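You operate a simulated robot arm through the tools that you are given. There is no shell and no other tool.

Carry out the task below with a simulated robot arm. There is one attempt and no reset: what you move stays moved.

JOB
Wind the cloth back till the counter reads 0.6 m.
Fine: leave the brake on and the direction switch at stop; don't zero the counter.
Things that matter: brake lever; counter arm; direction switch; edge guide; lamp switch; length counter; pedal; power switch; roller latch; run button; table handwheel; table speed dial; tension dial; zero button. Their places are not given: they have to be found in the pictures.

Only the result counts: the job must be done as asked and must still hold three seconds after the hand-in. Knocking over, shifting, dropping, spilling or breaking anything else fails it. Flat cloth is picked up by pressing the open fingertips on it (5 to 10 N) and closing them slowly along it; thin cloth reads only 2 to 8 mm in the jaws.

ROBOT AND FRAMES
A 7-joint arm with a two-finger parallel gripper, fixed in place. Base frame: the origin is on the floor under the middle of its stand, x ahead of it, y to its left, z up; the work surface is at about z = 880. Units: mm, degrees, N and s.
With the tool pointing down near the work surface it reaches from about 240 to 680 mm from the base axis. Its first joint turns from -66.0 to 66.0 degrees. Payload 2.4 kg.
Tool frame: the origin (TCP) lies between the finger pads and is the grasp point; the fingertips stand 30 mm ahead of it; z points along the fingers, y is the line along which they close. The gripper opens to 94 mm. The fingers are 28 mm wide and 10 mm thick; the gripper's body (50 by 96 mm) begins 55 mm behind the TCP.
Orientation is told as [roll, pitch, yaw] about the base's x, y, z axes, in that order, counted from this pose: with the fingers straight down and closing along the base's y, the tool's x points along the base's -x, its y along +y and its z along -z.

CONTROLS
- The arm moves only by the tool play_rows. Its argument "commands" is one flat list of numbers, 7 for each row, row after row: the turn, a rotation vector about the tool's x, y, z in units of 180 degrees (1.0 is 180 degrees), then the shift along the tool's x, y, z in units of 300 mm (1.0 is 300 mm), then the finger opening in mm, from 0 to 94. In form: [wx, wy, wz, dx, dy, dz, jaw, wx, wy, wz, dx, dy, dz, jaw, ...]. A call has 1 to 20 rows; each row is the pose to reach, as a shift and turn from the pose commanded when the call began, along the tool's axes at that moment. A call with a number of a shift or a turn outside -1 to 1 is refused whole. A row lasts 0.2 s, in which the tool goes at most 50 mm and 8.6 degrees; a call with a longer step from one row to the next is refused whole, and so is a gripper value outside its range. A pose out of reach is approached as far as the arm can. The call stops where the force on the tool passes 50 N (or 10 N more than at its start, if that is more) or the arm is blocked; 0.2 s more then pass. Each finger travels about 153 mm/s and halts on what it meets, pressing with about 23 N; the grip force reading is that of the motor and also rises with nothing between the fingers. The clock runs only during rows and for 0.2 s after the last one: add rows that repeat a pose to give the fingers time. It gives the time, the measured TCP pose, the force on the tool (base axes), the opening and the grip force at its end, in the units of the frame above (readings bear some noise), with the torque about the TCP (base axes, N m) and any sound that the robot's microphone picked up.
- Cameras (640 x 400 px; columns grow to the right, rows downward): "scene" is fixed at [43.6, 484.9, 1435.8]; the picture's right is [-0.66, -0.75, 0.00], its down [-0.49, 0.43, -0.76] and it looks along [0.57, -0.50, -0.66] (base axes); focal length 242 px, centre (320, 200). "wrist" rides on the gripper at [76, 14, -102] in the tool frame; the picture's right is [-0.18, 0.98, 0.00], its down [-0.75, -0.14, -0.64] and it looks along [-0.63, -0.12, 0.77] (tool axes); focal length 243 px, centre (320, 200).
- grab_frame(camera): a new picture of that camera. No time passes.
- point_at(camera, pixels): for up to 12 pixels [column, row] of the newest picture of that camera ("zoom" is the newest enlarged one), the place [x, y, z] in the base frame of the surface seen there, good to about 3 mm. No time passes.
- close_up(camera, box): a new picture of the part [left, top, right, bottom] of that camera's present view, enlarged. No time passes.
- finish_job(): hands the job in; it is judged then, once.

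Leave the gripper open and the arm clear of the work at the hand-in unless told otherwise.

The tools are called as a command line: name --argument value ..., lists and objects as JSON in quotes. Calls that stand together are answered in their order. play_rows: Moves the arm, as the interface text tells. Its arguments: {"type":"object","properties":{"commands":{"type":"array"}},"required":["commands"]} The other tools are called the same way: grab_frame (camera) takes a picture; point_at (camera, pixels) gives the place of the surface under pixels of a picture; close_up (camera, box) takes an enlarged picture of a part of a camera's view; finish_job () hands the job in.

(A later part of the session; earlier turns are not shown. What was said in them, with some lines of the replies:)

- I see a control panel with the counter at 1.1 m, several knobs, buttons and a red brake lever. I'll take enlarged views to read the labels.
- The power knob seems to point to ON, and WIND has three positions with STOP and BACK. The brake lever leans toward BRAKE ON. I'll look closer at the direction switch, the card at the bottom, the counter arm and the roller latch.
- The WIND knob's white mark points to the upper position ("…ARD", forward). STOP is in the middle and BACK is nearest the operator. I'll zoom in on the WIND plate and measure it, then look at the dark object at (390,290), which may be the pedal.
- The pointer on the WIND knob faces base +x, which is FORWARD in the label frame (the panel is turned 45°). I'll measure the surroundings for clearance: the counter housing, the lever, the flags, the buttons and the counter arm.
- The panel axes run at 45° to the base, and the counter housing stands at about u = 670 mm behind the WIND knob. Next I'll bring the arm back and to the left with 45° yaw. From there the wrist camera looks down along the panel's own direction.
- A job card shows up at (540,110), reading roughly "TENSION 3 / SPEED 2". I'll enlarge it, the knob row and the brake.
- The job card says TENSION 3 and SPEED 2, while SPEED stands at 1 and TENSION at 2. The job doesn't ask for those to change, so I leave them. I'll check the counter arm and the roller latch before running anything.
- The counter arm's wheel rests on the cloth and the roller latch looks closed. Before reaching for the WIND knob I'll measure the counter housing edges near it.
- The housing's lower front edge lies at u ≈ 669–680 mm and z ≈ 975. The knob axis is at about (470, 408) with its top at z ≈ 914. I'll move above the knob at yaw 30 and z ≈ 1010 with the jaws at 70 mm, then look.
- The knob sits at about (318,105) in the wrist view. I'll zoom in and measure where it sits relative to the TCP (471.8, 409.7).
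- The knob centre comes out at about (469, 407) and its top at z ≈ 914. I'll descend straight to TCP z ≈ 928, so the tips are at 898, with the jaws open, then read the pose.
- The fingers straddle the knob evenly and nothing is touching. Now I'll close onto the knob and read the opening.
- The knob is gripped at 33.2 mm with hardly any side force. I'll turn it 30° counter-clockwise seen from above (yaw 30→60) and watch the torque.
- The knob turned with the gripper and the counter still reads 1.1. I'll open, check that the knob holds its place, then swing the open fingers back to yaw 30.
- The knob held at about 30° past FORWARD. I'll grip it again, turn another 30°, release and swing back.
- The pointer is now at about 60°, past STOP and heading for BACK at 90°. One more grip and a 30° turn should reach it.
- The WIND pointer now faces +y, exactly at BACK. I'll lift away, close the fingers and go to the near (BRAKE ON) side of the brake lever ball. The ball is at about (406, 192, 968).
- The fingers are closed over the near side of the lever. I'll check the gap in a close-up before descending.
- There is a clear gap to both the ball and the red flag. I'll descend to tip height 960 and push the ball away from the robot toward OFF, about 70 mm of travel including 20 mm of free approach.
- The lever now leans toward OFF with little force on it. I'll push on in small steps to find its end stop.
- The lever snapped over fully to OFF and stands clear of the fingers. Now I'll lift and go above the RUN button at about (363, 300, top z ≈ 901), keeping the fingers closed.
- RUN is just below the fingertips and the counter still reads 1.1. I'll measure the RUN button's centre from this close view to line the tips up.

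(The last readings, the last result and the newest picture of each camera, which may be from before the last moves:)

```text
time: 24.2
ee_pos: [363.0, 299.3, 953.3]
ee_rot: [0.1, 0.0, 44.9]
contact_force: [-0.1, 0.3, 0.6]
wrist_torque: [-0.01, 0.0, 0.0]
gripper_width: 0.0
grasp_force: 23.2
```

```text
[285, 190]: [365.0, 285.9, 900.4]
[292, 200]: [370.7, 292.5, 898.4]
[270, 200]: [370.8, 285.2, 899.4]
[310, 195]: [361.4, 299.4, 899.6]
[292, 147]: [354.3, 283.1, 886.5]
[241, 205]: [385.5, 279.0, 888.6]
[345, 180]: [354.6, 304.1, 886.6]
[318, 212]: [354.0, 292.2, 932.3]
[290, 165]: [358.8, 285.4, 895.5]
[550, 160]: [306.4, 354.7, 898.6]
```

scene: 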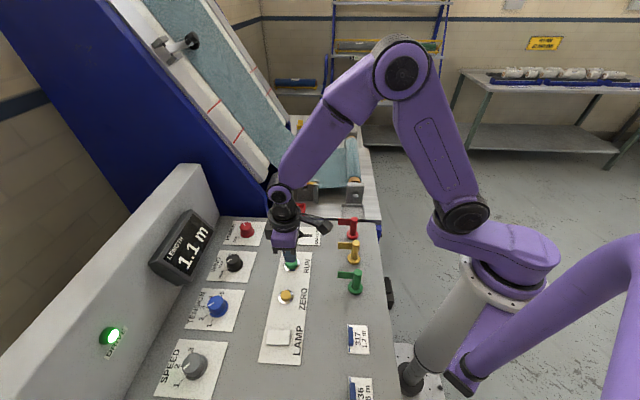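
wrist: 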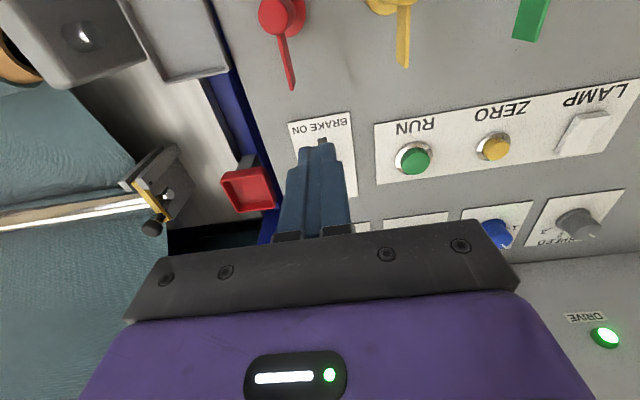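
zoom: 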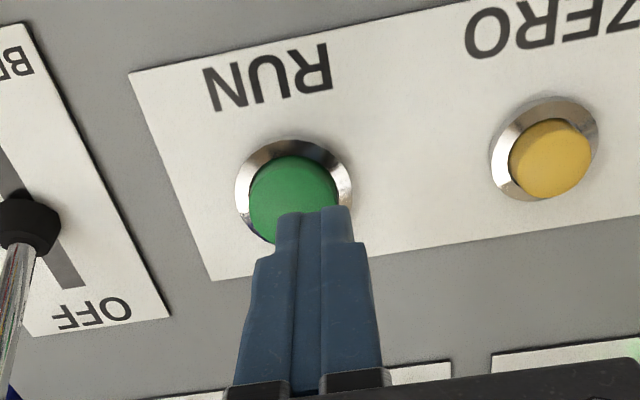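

The ring centre is about (368.5, 294.5). I'll shift about 7 mm toward it and go down to just above the cap.

play_rows --commands '[0, 0, 0, -0.002, -0.0243, 0.03, 0, 0, 0, 0, -0.002, -0.0243, 0.055, 0, 0, 0, 0, -0.002, -0.0243, 0.055, 0]'

close_up --camera "scene" --box '[262, 230, 326, 290]'

close_up --camera "wrist" --box '[220, 40, 420, 240]'

```text
time: 25.0
ee_pos: [367.7, 294.7, 937.3]
ee_rot: [0.0, 0.1, 45.0]
contact_force: [0.9, 0.3, -0.1]
wrist_torque: [0.02, -0.03, 0.02]
gripper_width: 0.0
grasp_force: 23.7
```

```text
6.67 times, centred on (294, 260) of scene
```

zoom: 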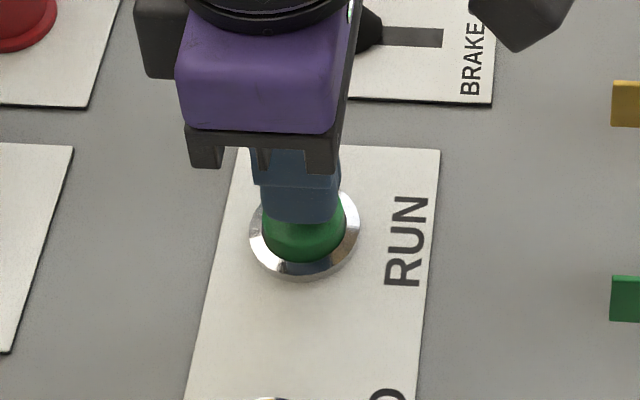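

```text
2.00 times, centred on (320, 140) of wrist
```

zoom: 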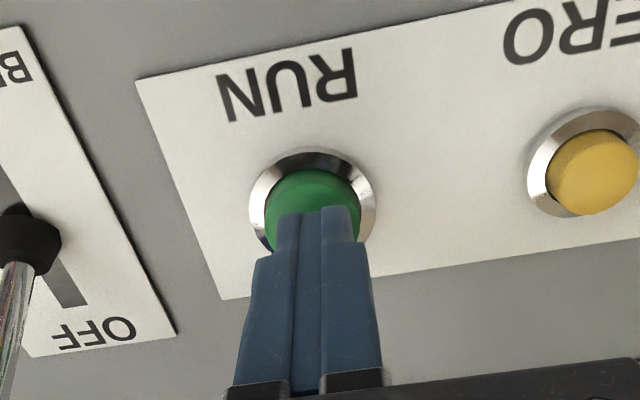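

The tips are lined up with the RUN cap. I'll press about 4 mm into it, briefly, and lift off in the same call, then read the counter.

play_rows --commands '[0, 0, 0, 0, 0, 0.018, 0, 0, 0, 0, 0, 0, 0.0267, 0, 0, 0, 0, 0, 0, 0.0333, 0, 0, 0, 0, 0, 0, 0.0333, 0]'

grab_frame --camera "scene"

close_up --camera "scene" --box '[140, 200, 240, 290]'

```text
time: 26.0
ee_pos: [369.1, 295.2, 927.6]
ee_rot: [0.0, 0.0, 45.0]
contact_force: [-1.1, -0.5, 1.2]
wrist_torque: [-0.04, -0.01, -0.01]
gripper_width: 0.3
grasp_force: 22.7
```

```text
taken
```

scene: 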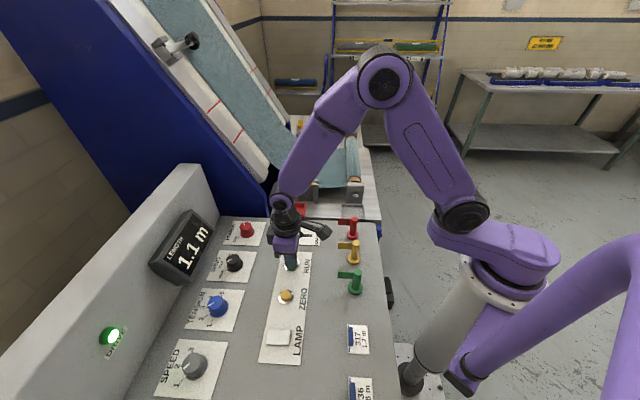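

```text
4.44 times, centred on (190, 245) of scene
```

zoom: 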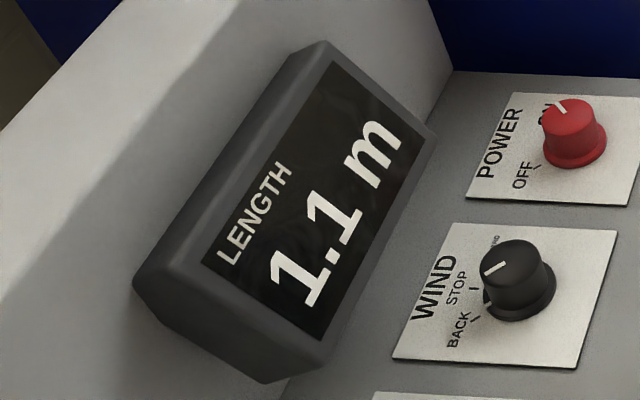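

That call ended at z 927.6 with only about 1 N. I left the lift-off out of it, so the tips are still resting on the cap, and the counter is unchanged. I'll press a little deeper in small steps and read the force and counter.

play_rows --commands '[0, 0, 0, 0, 0, 0.005, 0, 0, 0, 0, 0, 0, 0.01, 0]'

close_up --camera "scene" --box '[140, 200, 240, 290]'

close_up --camera "wrist" --box '[220, 40, 420, 240]'

```text
time: 26.6
ee_pos: [369.9, 295.3, 923.5]
ee_rot: [-0.1, 0.0, 45.0]
contact_force: [-0.7, -0.1, 2.8]
wrist_torque: [-0.04, 0.02, 0.03]
gripper_width: 0.0
grasp_force: 23.3
heard: click
```

```text
4.44 times, centred on (190, 245) of scene
```

zoom: 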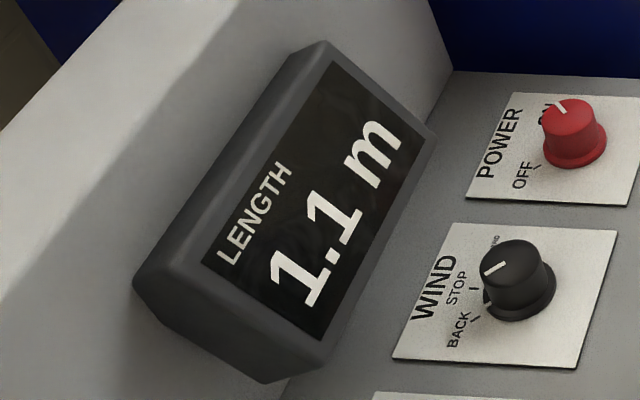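

```text
2.00 times, centred on (320, 140) of wrist
```

zoom: 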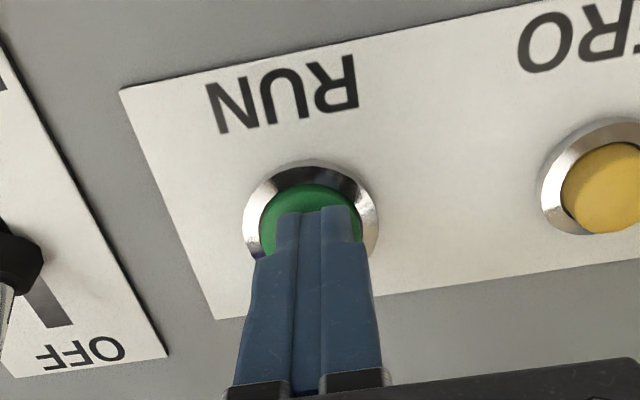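

Now a click was heard, so RUN is actuated. I'll hold for a short 0.4 s and check whether the counter moves.

play_rows --commands '[0, 0, 0, 0, 0, 0, 0, 0, 0, 0, 0, 0, 0, 0]'

close_up --camera "scene" --box '[140, 200, 240, 290]'

grab_frame --camera "scene"

```text
time: 27.2
ee_pos: [367.7, 295.6, 925.3]
ee_rot: [0.0, 0.1, 44.9]
contact_force: [-0.1, 1.3, 3.1]
wrist_torque: [0.03, -0.01, 0.03]
gripper_width: 0.0
grasp_force: 22.6
```

```text
4.44 times, centred on (190, 245) of scene
```

zoom: 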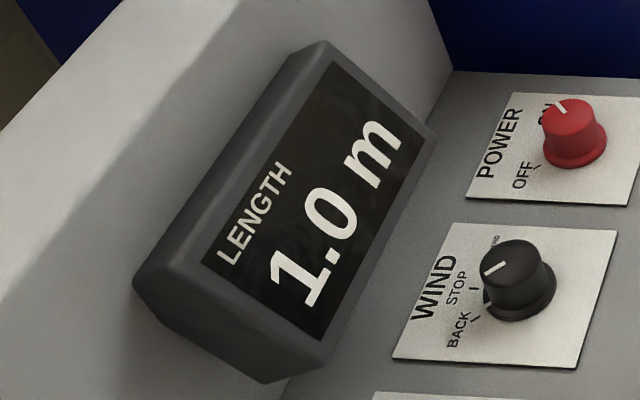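

```text
taken
```

scene: 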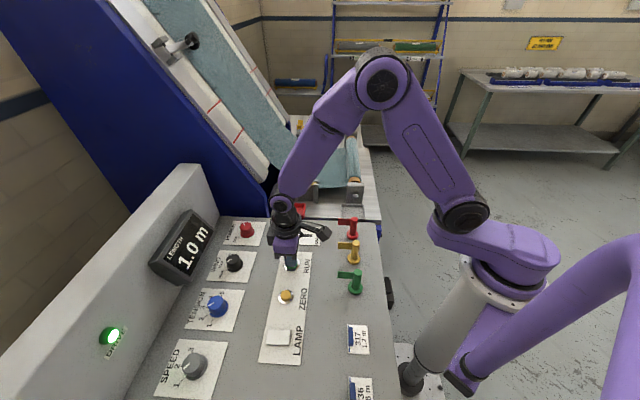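

The counter now reads 1.0, so it is counting down. I'll lift off the button to see whether it stops by itself.

play_rows --commands '[0, 0, 0, 0, 0, -0.06, 0]'

close_up --camera "scene" --box '[140, 200, 240, 290]'

```text
time: 27.6
ee_pos: [367.2, 294.8, 941.7]
ee_rot: [0.0, 0.1, 45.0]
contact_force: [0.0, 0.3, 0.1]
wrist_torque: [0.01, -0.03, -0.02]
gripper_width: 0.0
grasp_force: 22.6
```

```text
4.44 times, centred on (190, 245) of scene
```

zoom: 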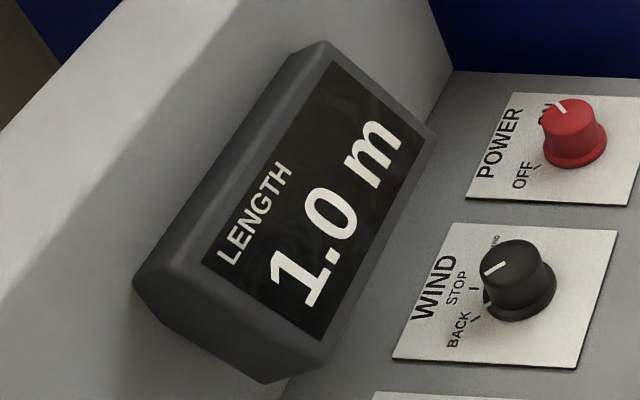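

It still reads 1.0. I'll wait another 0.6 s hovering to see if it keeps counting.

play_rows --commands '[0, 0, 0, 0, 0, 0, 0, 0, 0, 0, 0, 0, 0, 0]'

close_up --camera "scene" --box '[140, 200, 240, 290]'

```text
time: 28.2
ee_pos: [367.9, 295.3, 942.1]
ee_rot: [0.0, 0.0, 44.9]
contact_force: [0.8, 0.1, -0.3]
wrist_torque: [0.0, -0.02, 0.02]
gripper_width: 0.0
grasp_force: 22.8
```

```text
4.44 times, centred on (190, 245) of scene
```

zoom: 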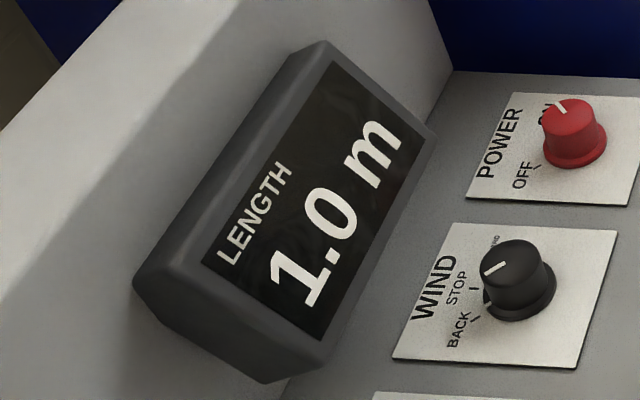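

Still 1.0. I'll wait 1.2 s more to separate "stopped" from "slow".

play_rows --commands '[0, 0, 0, 0, 0, 0, 0, 0, 0, 0, 0, 0, 0, 0, 0, 0, 0, 0, 0, 0, 0, 0, 0, 0, 0, 0, 0, 0, 0, 0, 0, 0, 0, 0, 0]'

close_up --camera "scene" --box '[140, 200, 240, 290]'

```text
time: 29.4
ee_pos: [368.4, 294.2, 942.4]
ee_rot: [0.0, 0.0, 45.1]
contact_force: [-0.2, 2.1, -0.5]
wrist_torque: [0.0, -0.03, -0.02]
gripper_width: 0.0
grasp_force: 22.5
```

```text
4.44 times, centred on (190, 245) of scene
```

zoom: 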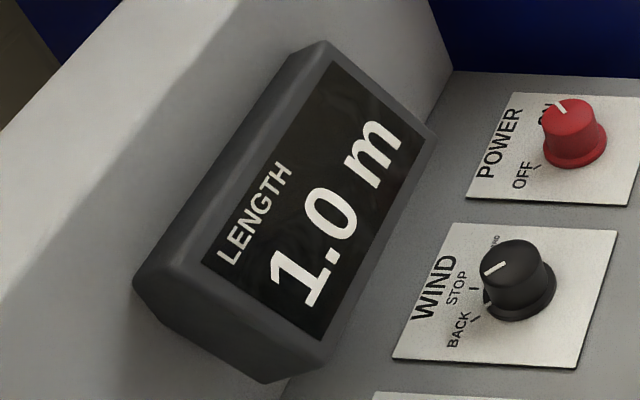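

It has stopped, so RUN is hold-to-run. I'll press again to the same depth and hold in short bursts, reading the counter each time.

play_rows --commands '[0, 0, 0, 0, 0, 0.045, 0, 0, 0, 0, 0, 0, 0.062, 0, 0, 0, 0, 0, 0, 0.062, 0, 0, 0, 0, 0, 0, 0.062, 0]'

close_up --camera "scene" --box '[140, 200, 240, 290]'

```text
time: 30.4
ee_pos: [366.5, 294.7, 922.6]
ee_rot: [0.0, 0.0, 45.1]
contact_force: [0.9, -0.9, 3.6]
wrist_torque: [-0.02, -0.05, -0.01]
gripper_width: 0.0
grasp_force: 22.5
heard: click
```

```text
4.44 times, centred on (190, 245) of scene
```

zoom: 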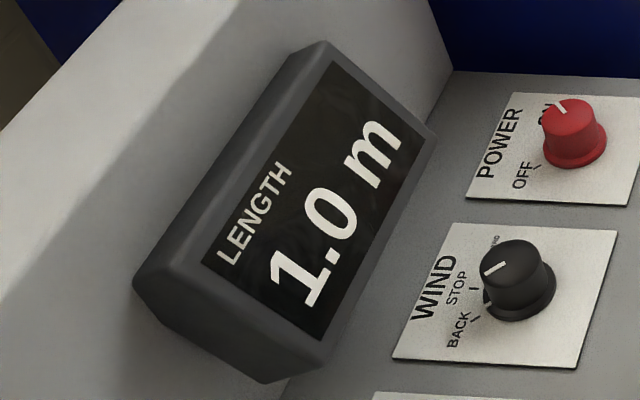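

Clicked again and the counter still reads 1.0. I'll keep holding for 0.6 s and read.

play_rows --commands '[0, 0, 0, 0, 0, 0, 0, 0, 0, 0, 0, 0, 0, 0]'

close_up --camera "scene" --box '[140, 200, 240, 290]'

```text
time: 31.0
ee_pos: [368.8, 294.6, 924.7]
ee_rot: [-0.1, 0.0, 44.9]
contact_force: [0.9, 0.2, 3.1]
wrist_torque: [0.01, -0.01, 0.01]
gripper_width: 0.2
grasp_force: 22.8
```

```text
4.44 times, centred on (190, 245) of scene
```

zoom: 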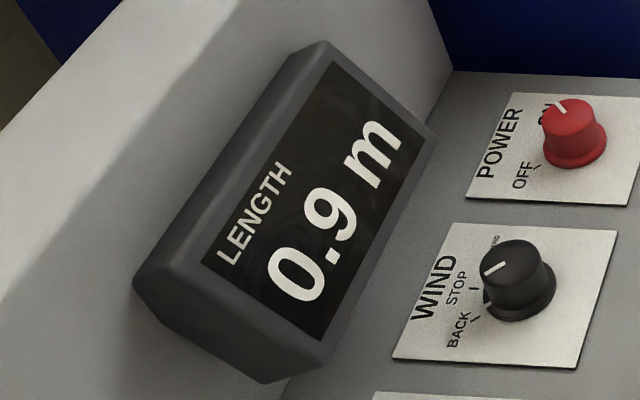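

Now 0.9. I'll continue in 0.4 s steps.

play_rows --commands '[0, 0, 0, 0, 0, 0, 0]'

close_up --camera "scene" --box '[140, 200, 240, 290]'

```text
time: 31.4
ee_pos: [366.9, 294.2, 923.3]
ee_rot: [0.0, 0.0, 45.0]
contact_force: [0.5, 0.0, 3.8]
wrist_torque: [0.0, -0.04, 0.02]
gripper_width: 0.2
grasp_force: 22.5
```

```text
4.44 times, centred on (190, 245) of scene
```

zoom: 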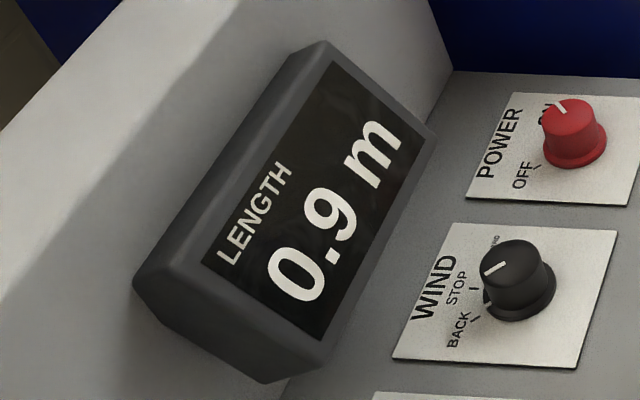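

Still 0.9; holding another 0.4 s.

play_rows --commands '[0, 0, 0, 0, 0, 0, 0]'

close_up --camera "scene" --box '[140, 200, 240, 290]'

```text
time: 31.8
ee_pos: [368.4, 294.4, 924.3]
ee_rot: [0.0, 0.0, 45.0]
contact_force: [0.7, -1.2, 2.8]
wrist_torque: [-0.01, -0.03, 0.02]
gripper_width: 0.2
grasp_force: 22.6
```

```text
4.44 times, centred on (190, 245) of scene
```

zoom: 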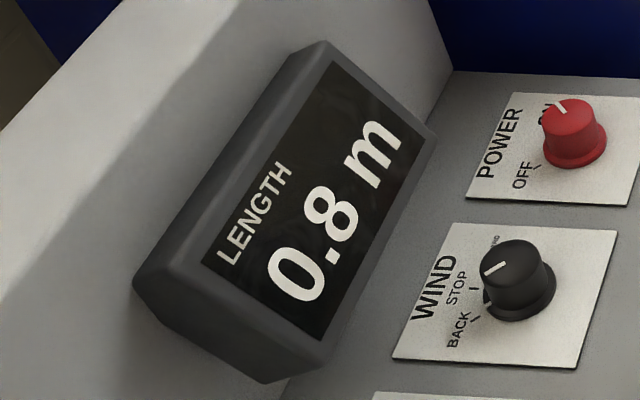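

Now 0.8. Another 0.4 s hold.

play_rows --commands '[0, 0, 0, 0, 0, 0, 0]'

close_up --camera "scene" --box '[140, 200, 240, 290]'

```text
time: 32.2
ee_pos: [367.6, 294.2, 923.9]
ee_rot: [0.0, 0.0, 44.9]
contact_force: [0.7, 0.7, 3.2]
wrist_torque: [0.0, -0.03, -0.02]
gripper_width: 0.0
grasp_force: 23.1
```

```text
4.44 times, centred on (190, 245) of scene
```

zoom: 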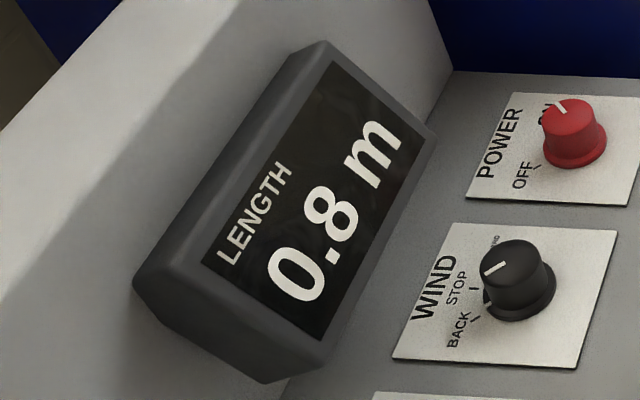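

Still 0.8. Another 0.4 s.

play_rows --commands '[0, 0, 0, 0, 0, 0, 0]'

close_up --camera "scene" --box '[140, 200, 240, 290]'

```text
time: 32.6
ee_pos: [368.6, 294.9, 923.5]
ee_rot: [0.0, 0.0, 45.0]
contact_force: [0.0, -0.4, 2.6]
wrist_torque: [0.01, -0.03, -0.02]
gripper_width: 0.2
grasp_force: 22.4
```

```text
4.44 times, centred on (190, 245) of scene
```

zoom: 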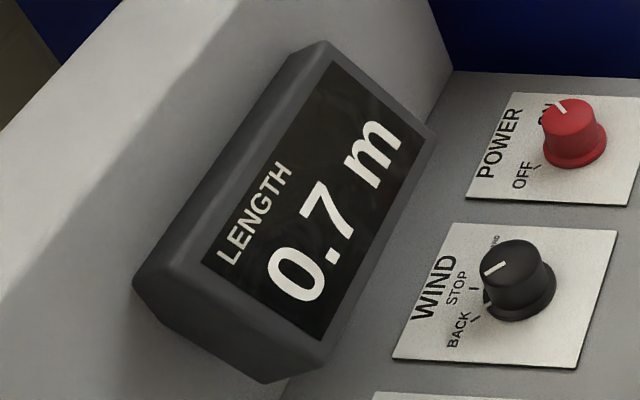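

Now 0.7. The pace is about 0.1 m per 0.8 s. Another 0.4 s hold.

play_rows --commands '[0, 0, 0, 0, 0, 0, 0]'

close_up --camera "scene" --box '[140, 200, 240, 290]'

```text
time: 33.0
ee_pos: [367.4, 294.6, 923.4]
ee_rot: [-0.1, -0.1, 45.0]
contact_force: [0.1, 0.6, 3.0]
wrist_torque: [0.02, -0.02, 0.01]
gripper_width: 0.0
grasp_force: 22.9
```

```text
4.44 times, centred on (190, 245) of scene
```

zoom: 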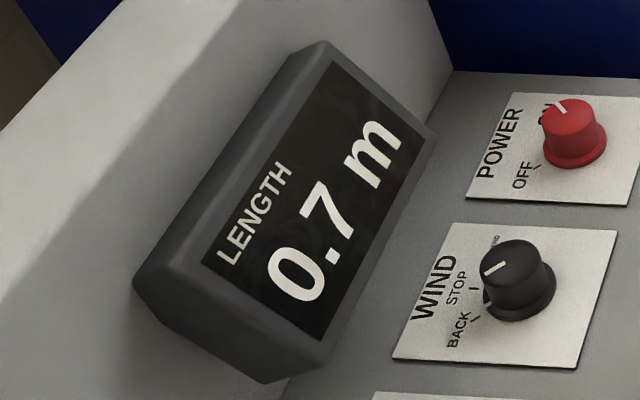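

Still 0.7, and the change to 0.6 should come within the next 0.4 s. Holding once more.

play_rows --commands '[0, 0, 0, 0, 0, 0, 0]'

close_up --camera "scene" --box '[140, 200, 240, 290]'

```text
time: 33.4
ee_pos: [368.5, 295.4, 924.2]
ee_rot: [0.0, 0.0, 45.1]
contact_force: [0.5, 0.9, 3.3]
wrist_torque: [0.01, -0.01, 0.01]
gripper_width: 0.1
grasp_force: 22.8
```

```text
4.44 times, centred on (190, 245) of scene
```

zoom: 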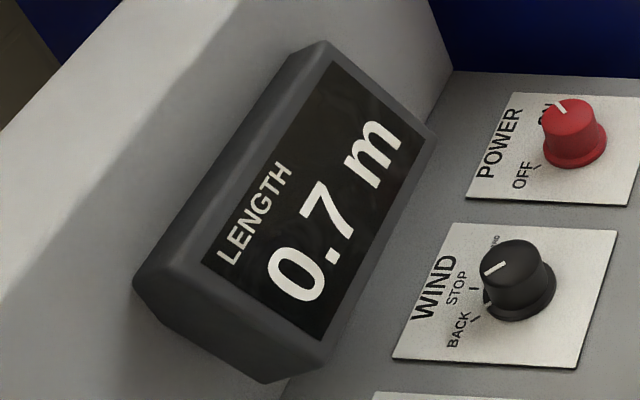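

Still 0.7, so the pace is nearer 0.1 m/s and the change is due at about 33.5 s. One more 0.4 s hold.

play_rows --commands '[0, 0, 0, 0, 0, 0, 0]'

close_up --camera "scene" --box '[140, 200, 240, 290]'

```text
time: 33.8
ee_pos: [368.3, 295.0, 924.1]
ee_rot: [0.0, 0.0, 45.0]
contact_force: [0.2, 0.3, 3.4]
wrist_torque: [0.01, -0.01, 0.0]
gripper_width: 0.0
grasp_force: 22.7
```

```text
4.44 times, centred on (190, 245) of scene
```

zoom: 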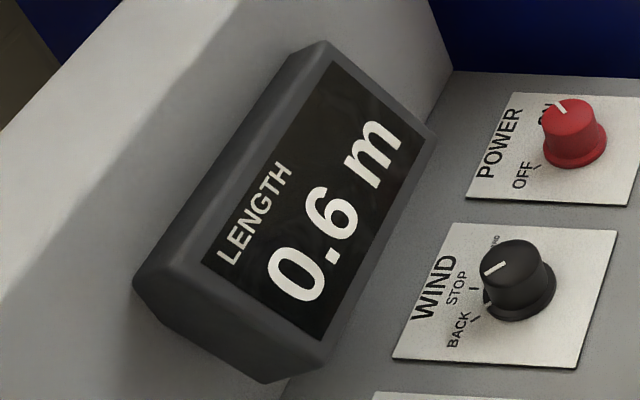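

It reads 0.6, so I'm lifting off RUN at once.

play_rows --commands '[0, 0, 0, 0, 0, -0.12, 0, 0, 0, 0, 0, 0, -0.24, 0, 0, 0, 0, 0, 0, -0.3, 0]'

close_up --camera "scene" --box '[140, 200, 240, 290]'

grab_frame --camera "scene"

close_up --camera "scene" --box '[250, 180, 346, 300]'

```text
time: 34.6
ee_pos: [368.1, 293.0, 1012.9]
ee_rot: [0.0, 0.0, 45.0]
contact_force: [-0.6, -0.7, 0.3]
wrist_torque: [0.02, 0.02, -0.01]
gripper_width: 0.0
grasp_force: 22.7
```

```text
4.44 times, centred on (190, 245) of scene
```

zoom: 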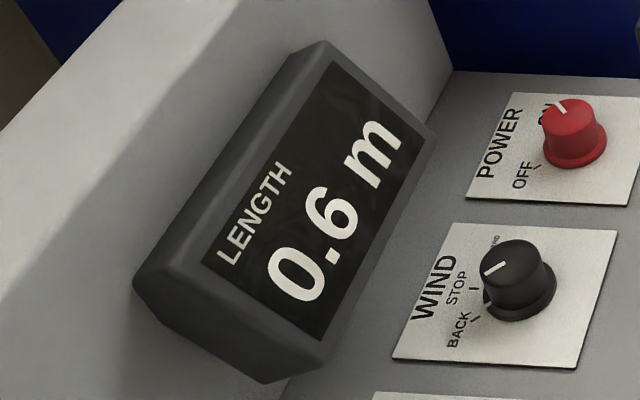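

```text
taken
```

scene: 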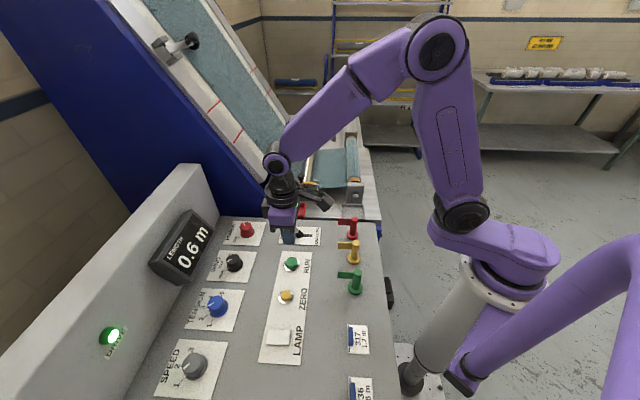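

```text
3.33 times, centred on (298, 240) of scene
```

zoom: 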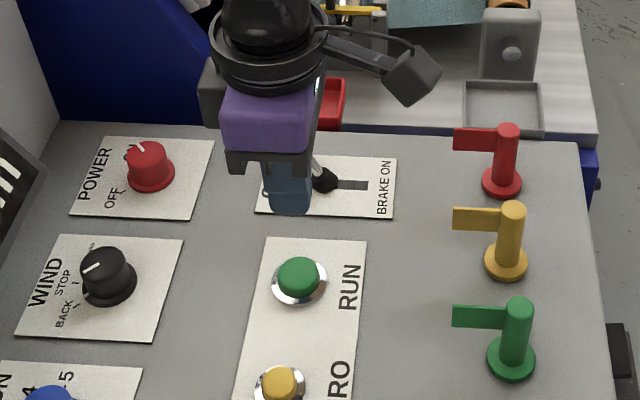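

The counter holds at 0.6 with RUN released. Next is the brake: I'll go over to the far (OFF) side of the lever ball, which is now at about (463, 244), with the fingers still closed.

play_rows --commands '[0, 0, 0, 0, 0, -0.1, 0, 0, 0, 0, -0.0822, -0.1137, -0.1, 0, 0, 0, 0, -0.1645, -0.2273, -0.1, 0, 0, 0, 0, -0.26, -0.341, -0.1, 0, 0, 0, 0, -0.26, -0.341, -0.01, 0, 0, 0, 0, -0.26, -0.341, -0.01, 0]'

close_up --camera "scene" --box '[240, 160, 346, 260]'

close_up --camera "wrist" --box '[220, 40, 420, 240]'

```text
time: 36.0
ee_pos: [495.6, 277.5, 1017.1]
ee_rot: [0.0, 0.1, 45.0]
contact_force: [0.3, 0.2, -0.2]
wrist_torque: [-0.01, 0.01, 0.0]
gripper_width: 0.0
grasp_force: 23.5
```

```text
4.00 times, centred on (293, 210) of scene
```

zoom: 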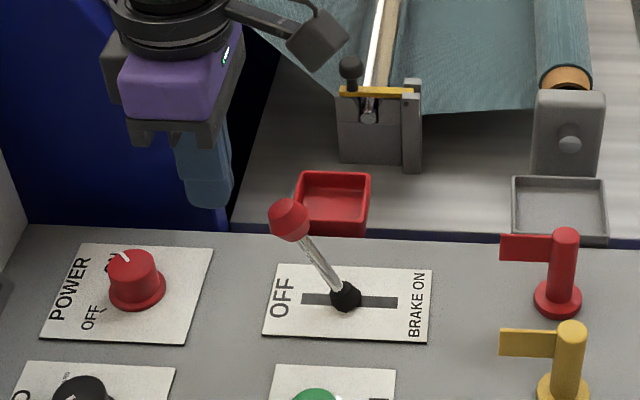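

```text
2.00 times, centred on (320, 140) of wrist
```

zoom: 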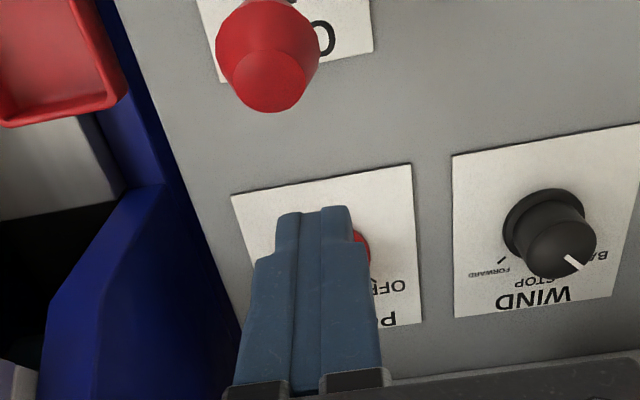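

The tips are on the far side of the ball with a clear gap. I'll lower to tip height 960 and push the ball back toward the robot (BRAKE ON).

play_rows --commands '[0, 0, 0, 0, -0.0133, 0.05, 0, 0, 0, 0, 0, -0.0133, 0.09, 0, 0, 0, 0, 0.04, -0.0133, 0.09, 0, 0, 0, 0, 0.08, -0.0133, 0.09, 0, 0, 0, 0, 0.12, -0.0133, 0.09, 0, 0, 0, 0, 0.16, -0.0133, 0.09, 0, 0, 0, 0, 0.2, -0.0133, 0.09, 0, 0, 0, 0, 0.23, -0.0133, 0.09, 0, 0, 0, 0, 0.26, -0.0133, 0.09, 0, 0, 0, 0, 0.28, -0.0133, 0.09, 0, 0, 0, 0, 0.28, -0.0133, 0.09, 0]'

close_up --camera "scene" --box '[240, 160, 346, 260]'

close_up --camera "scene" --box '[140, 200, 240, 290]'

```text
time: 38.4
ee_pos: [440.5, 215.8, 990.3]
ee_rot: [0.1, 0.0, 44.9]
contact_force: [0.5, -0.6, 0.4]
wrist_torque: [-0.04, -0.03, -0.02]
gripper_width: 0.1
grasp_force: 23.0
```

```text
4.00 times, centred on (293, 210) of scene
```

zoom: 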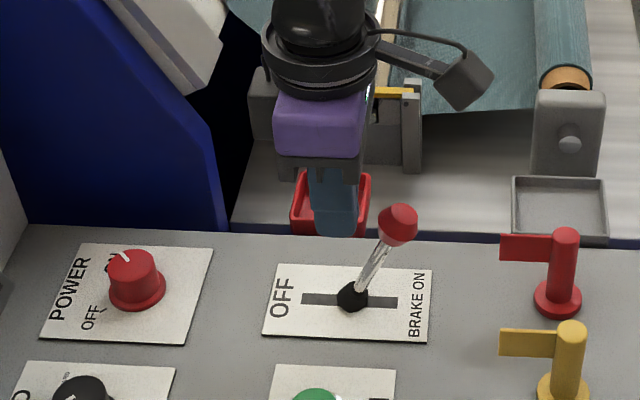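

```text
4.44 times, centred on (190, 245) of scene
```

zoom: 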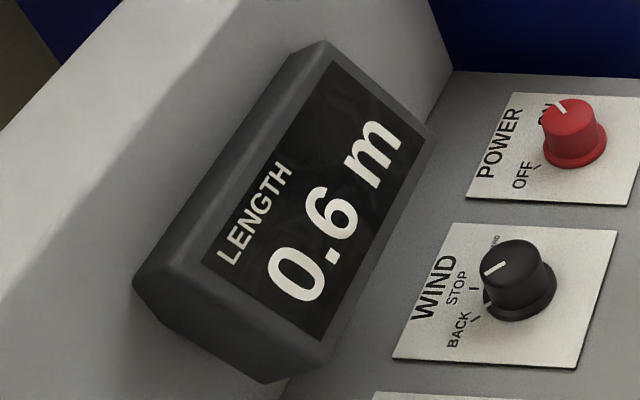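

The lever snapped back to BRAKE ON, the same place as at the start, and the counter still reads 0.6. Now I'll return to the WIND knob: lift, open to 70 mm, yaw 60, above (470, 406).

play_rows --commands '[0, 0, 0, 0, 0, -0.1, 0, 0, 0, 0, 0, 0, -0.1667, 0, 0, 0, -0.0167, -0.1036, 0.0758, -0.1667, 20, 0, 0, -0.0333, -0.2072, 0.1516, -0.1667, 45, 0, 0, -0.05, -0.3108, 0.2274, -0.1667, 70, 0, 0, -0.0667, -0.4144, 0.3032, -0.1667, 70, 0, 0, -0.0833, -0.518, 0.379, -0.1667, 70, 0, 0, -0.0833, -0.518, 0.379, -0.0667, 70, 0, 0, -0.0833, -0.518, 0.379, -0.0667, 70]'

close_up --camera "wrist" --box '[220, 20, 420, 220]'

```text
time: 40.4
ee_pos: [468.0, 406.0, 1010.5]
ee_rot: [0.0, 0.0, 59.9]
contact_force: [-0.7, -0.4, -0.6]
wrist_torque: [-0.02, -0.02, -0.01]
gripper_width: 70.1
grasp_force: 0.0
```

```text
2.00 times, centred on (320, 120) of wrist
```

zoom: 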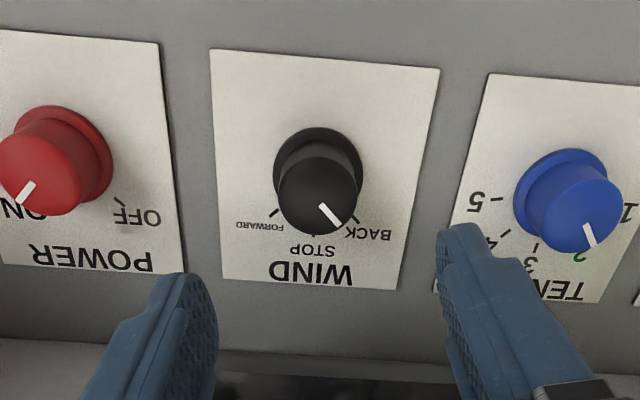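

The knob lies centred between the fingers at yaw 60 with its pointer at BACK. I'll descend to z ≈ 927 and grip it.

play_rows --commands '[0, 0, 0, 0, 0, 0.1, 70, 0, 0, 0, 0, 0, 0.2, 70, 0, 0, 0, 0, 0, 0.2783, 70, 0, 0, 0, 0, 0, 0.2783, 50, 0, 0, 0, 0, 0, 0.2783, 20, 0, 0, 0, 0, 0, 0.2783, 20]'

```text
time: 41.8
ee_pos: [469.2, 403.6, 923.1]
ee_rot: [0.1, 0.0, 59.9]
contact_force: [3.9, -0.8, -3.7]
wrist_torque: [0.66, -0.38, -0.02]
gripper_width: 33.1
grasp_force: 45.4
```

It's gripped at 33.1 mm with light forces. I'll turn it 22.5° clockwise (yaw 60→37.5), release, and swing the open fingers back to yaw 60.

play_rows --commands '[0, 0, 0.0313, 0, 0, 0, 20, 0, 0, 0.0625, 0, 0, 0, 20, 0, 0, 0.0938, 0, 0, 0, 20, 0, 0, 0.125, 0, 0, 0, 20, 0, 0, 0.125, 0, 0, 0, 20]'

play_rows --commands '[0, 0, 0, 0, 0, 0, 45, 0, 0, 0, 0, 0, 0, 70, 0, 0, 0, 0, 0, 0, 70, 0, 0, -0.0313, 0, 0, 0, 70, 0, 0, -0.0625, 0, 0, 0, 70, 0, 0, -0.0938, 0, 0, 0, 70, 0, 0, -0.125, 0, 0, 0, 70, 0, 0, -0.125, 0, 0, 0, 70]'

close_up --camera "wrist" --box '[264, 100, 392, 200]'

close_up --camera "scene" --box '[160, 200, 280, 290]'

```text
time: 43.0
ee_pos: [468.9, 405.1, 923.8]
ee_rot: [-0.1, 0.2, 37.3]
contact_force: [1.9, 0.4, -19.8]
wrist_torque: [-0.22, 0.25, -0.03]
gripper_width: 33.1
grasp_force: 45.1
```

```text
time: 44.8
ee_pos: [468.8, 406.6, 925.1]
ee_rot: [0.0, 0.0, 60.1]
contact_force: [0.1, 0.6, 0.0]
wrist_torque: [0.02, -0.03, -0.01]
gripper_width: 70.1
grasp_force: 0.0
```

```text
4.00 times, centred on (328, 150) of wrist
```

zoom: 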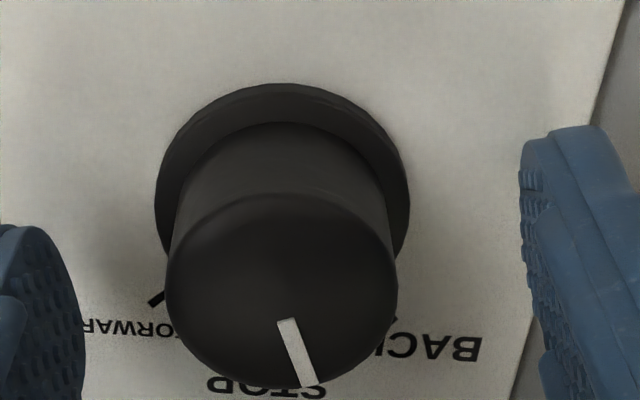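

```text
4.44 times, centred on (220, 245) of scene
```

zoom: 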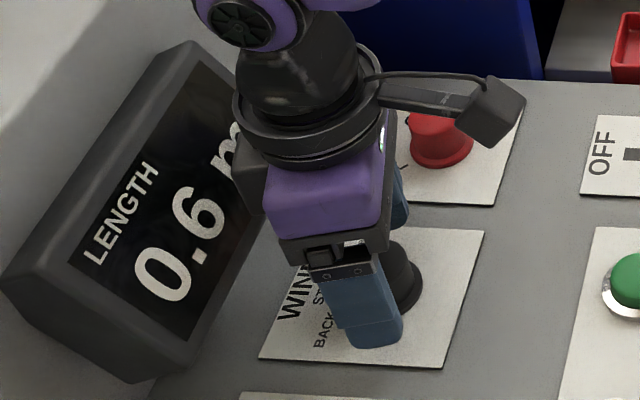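

The pointer is now halfway between BACK and STOP at about 67°, and the counter reads 0.6. One more grip and a 22.5° clockwise turn should bring it to STOP.

play_rows --commands '[0, 0, 0, 0, 0, -0.005, 45, 0, 0, 0, 0, 0, -0.005, 20, 0, 0, 0, 0, 0, -0.005, 20, 0, 0, 0.0313, 0, 0, -0.005, 20, 0, 0, 0.0625, 0, 0, -0.005, 20, 0, 0, 0.0938, 0, 0, -0.005, 20, 0, 0, 0.125, 0, 0, -0.005, 20, 0, 0, 0.125, 0, 0, -0.005, 20]'

play_rows --commands '[0, 0, 0, 0, 0, 0, 45, 0, 0, 0, 0, 0, 0, 70, 0, 0, 0, 0, 0, 0, 70, 0, 0, 0, 0, 0, -0.1, 70, 0, 0, 0, 0, 0, -0.2, 70, 0, 0, 0, 0, 0, -0.3, 70, 0, 0, 0, 0, 0, -0.3, 70]'

close_up --camera "wrist" --box '[260, 60, 388, 160]'

close_up --camera "scene" --box '[160, 200, 280, 290]'

```text
time: 46.6
ee_pos: [469.9, 406.0, 927.9]
ee_rot: [0.0, -0.1, 37.4]
contact_force: [11.2, 4.3, -12.8]
wrist_torque: [-0.01, -0.16, -0.02]
gripper_width: 33.0
grasp_force: 44.9
```

```text
time: 48.2
ee_pos: [468.1, 406.1, 1017.4]
ee_rot: [0.0, -0.1, 37.5]
contact_force: [-0.3, 0.3, 0.5]
wrist_torque: [0.01, 0.01, -0.02]
gripper_width: 69.7
grasp_force: 0.0
```

```text
4.00 times, centred on (324, 110) of wrist
```

zoom: 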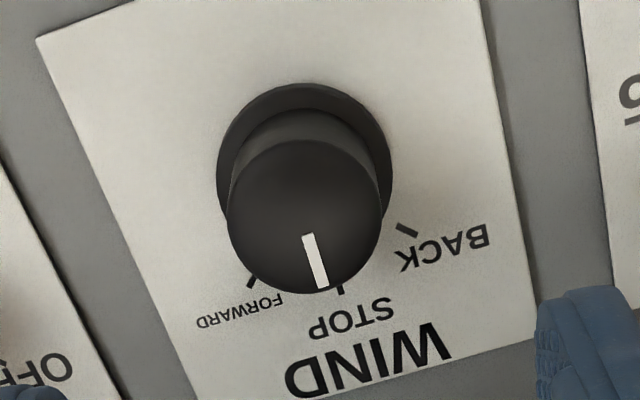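

```text
4.44 times, centred on (220, 245) of scene
```

zoom: 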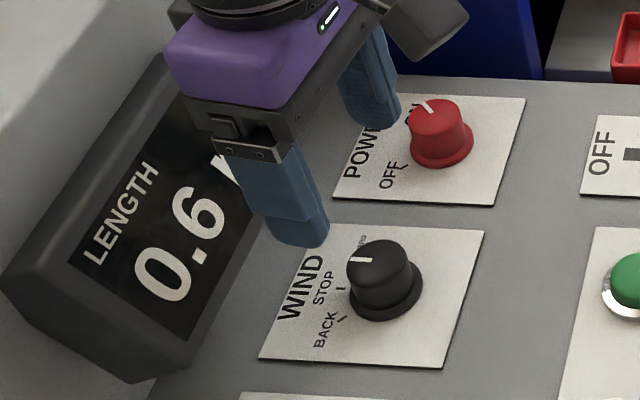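

The pointer direction (~43°) matches the STOP tick (~43°). I'll lift away, draw back over clear space, open the gripper, and let a few seconds pass to check that everything holds.

play_rows --commands '[0, 0, 0, 0, 0, -0.15, 80, 0, 0, 0, 0, 0, -0.3, 94, 0, 0, 0, 0, 0, -0.45, 94, 0, 0, 0, 0.13, 0, -0.5, 94, 0, 0, 0, 0.26, 0, -0.55, 94, 0, 0, 0, 0.39, 0, -0.6, 94, 0, 0, 0, 0.52, 0, -0.65, 94, 0, 0, 0, 0.6, 0, -0.7, 94, 0, 0, 0, 0.6, 0, -0.7, 94, 0, 0, 0, 0.6, 0, -0.7, 94, 0, 0, 0, 0.6, 0, -0.7, 94, 0, 0, 0, 0.6, 0, -0.7, 94, 0, 0, 0, 0.6, 0, -0.7, 94, 0, 0, 0, 0.6, 0, -0.7, 94, 0, 0, 0, 0.6, 0, -0.7, 94]'

grab_frame --camera "scene"

close_up --camera "scene" --box '[145, 195, 345, 310]'

close_up --camera "scene" --box '[208, 245, 264, 285]'

grab_frame --camera "wrist"

```text
time: 51.4
ee_pos: [326.5, 295.4, 1227.7]
ee_rot: [-0.1, 0.1, 37.5]
contact_force: [0.1, -0.1, 1.0]
wrist_torque: [-0.01, -0.01, -0.01]
gripper_width: 93.8
grasp_force: 0.1
```

```text
taken
```

scene: 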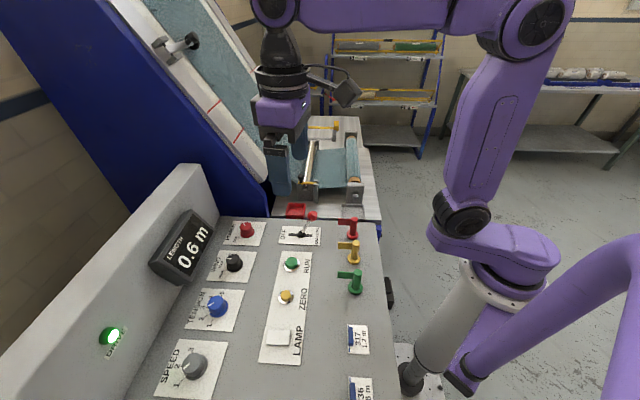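

```text
3.20 times, centred on (245, 252) of scene
```

zoom: 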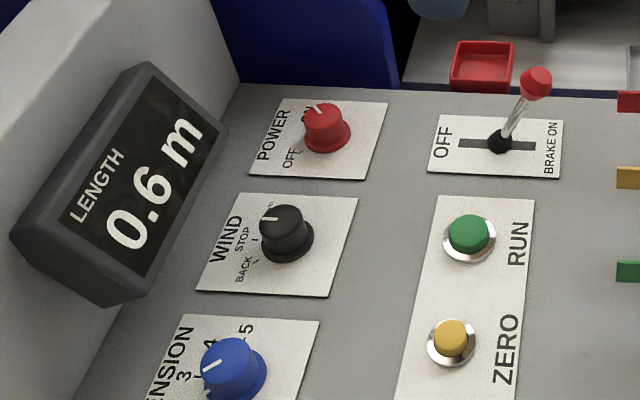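

```text
10.00 times, centred on (236, 265) of scene
```

zoom: 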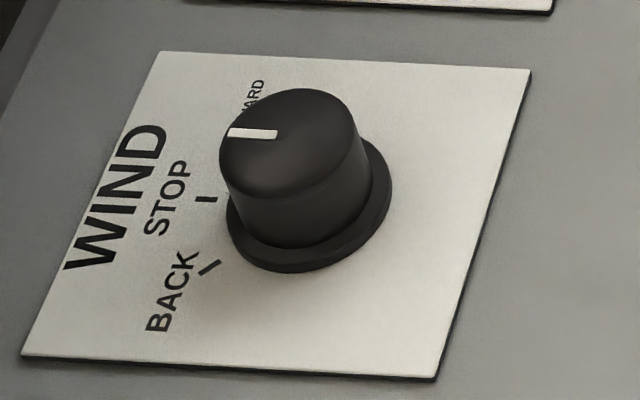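

```text
taken
```

wrist: 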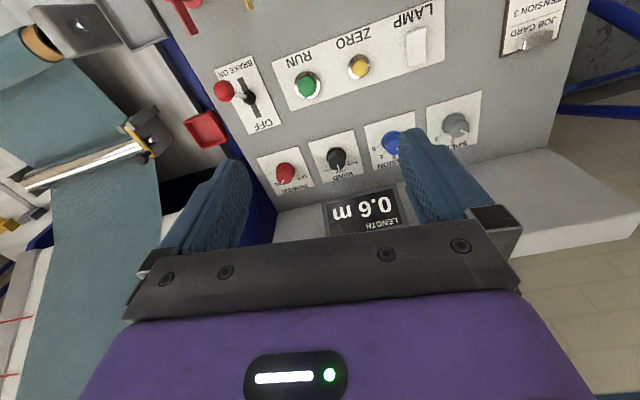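

Final check:
- **Counter:** reads 0.6 m and is steady.
- **WIND:** points at STOP.
- **Brake:** leans to BRAKE ON.
- **Other controls:** POWER, TENSION and SPEED are as they were, and ZERO was not touched.
- **Arm:** clear of the work with the gripper open.

I'm handing in.

finish_job

```text
The job is handed in.
```

I wound the cloth back until the counter read 0.6 m, and it was still reading 0.6 m when I handed the job in. The tool only confirmed it was handed in, so I don't have the judge's result.

- **Brake:** it is back on. I took it off only for the winding.
- **Direction switch:** it points at STOP. It started at FORWARD, and I turned it to BACK for the winding.
- **Counter:** I did not zero it. It counted down from 1.1 m.
- **Other controls:** I left the power switch, tension dial and speed dial as they were. The job card asks for tension 3 and speed 2. The dials read 2 and 1, and I didn't change them because the job didn't ask for it.

The display shows only tenths of a metre. From the winding speed, I estimate the true length at about 0.61 to 0.62 m.
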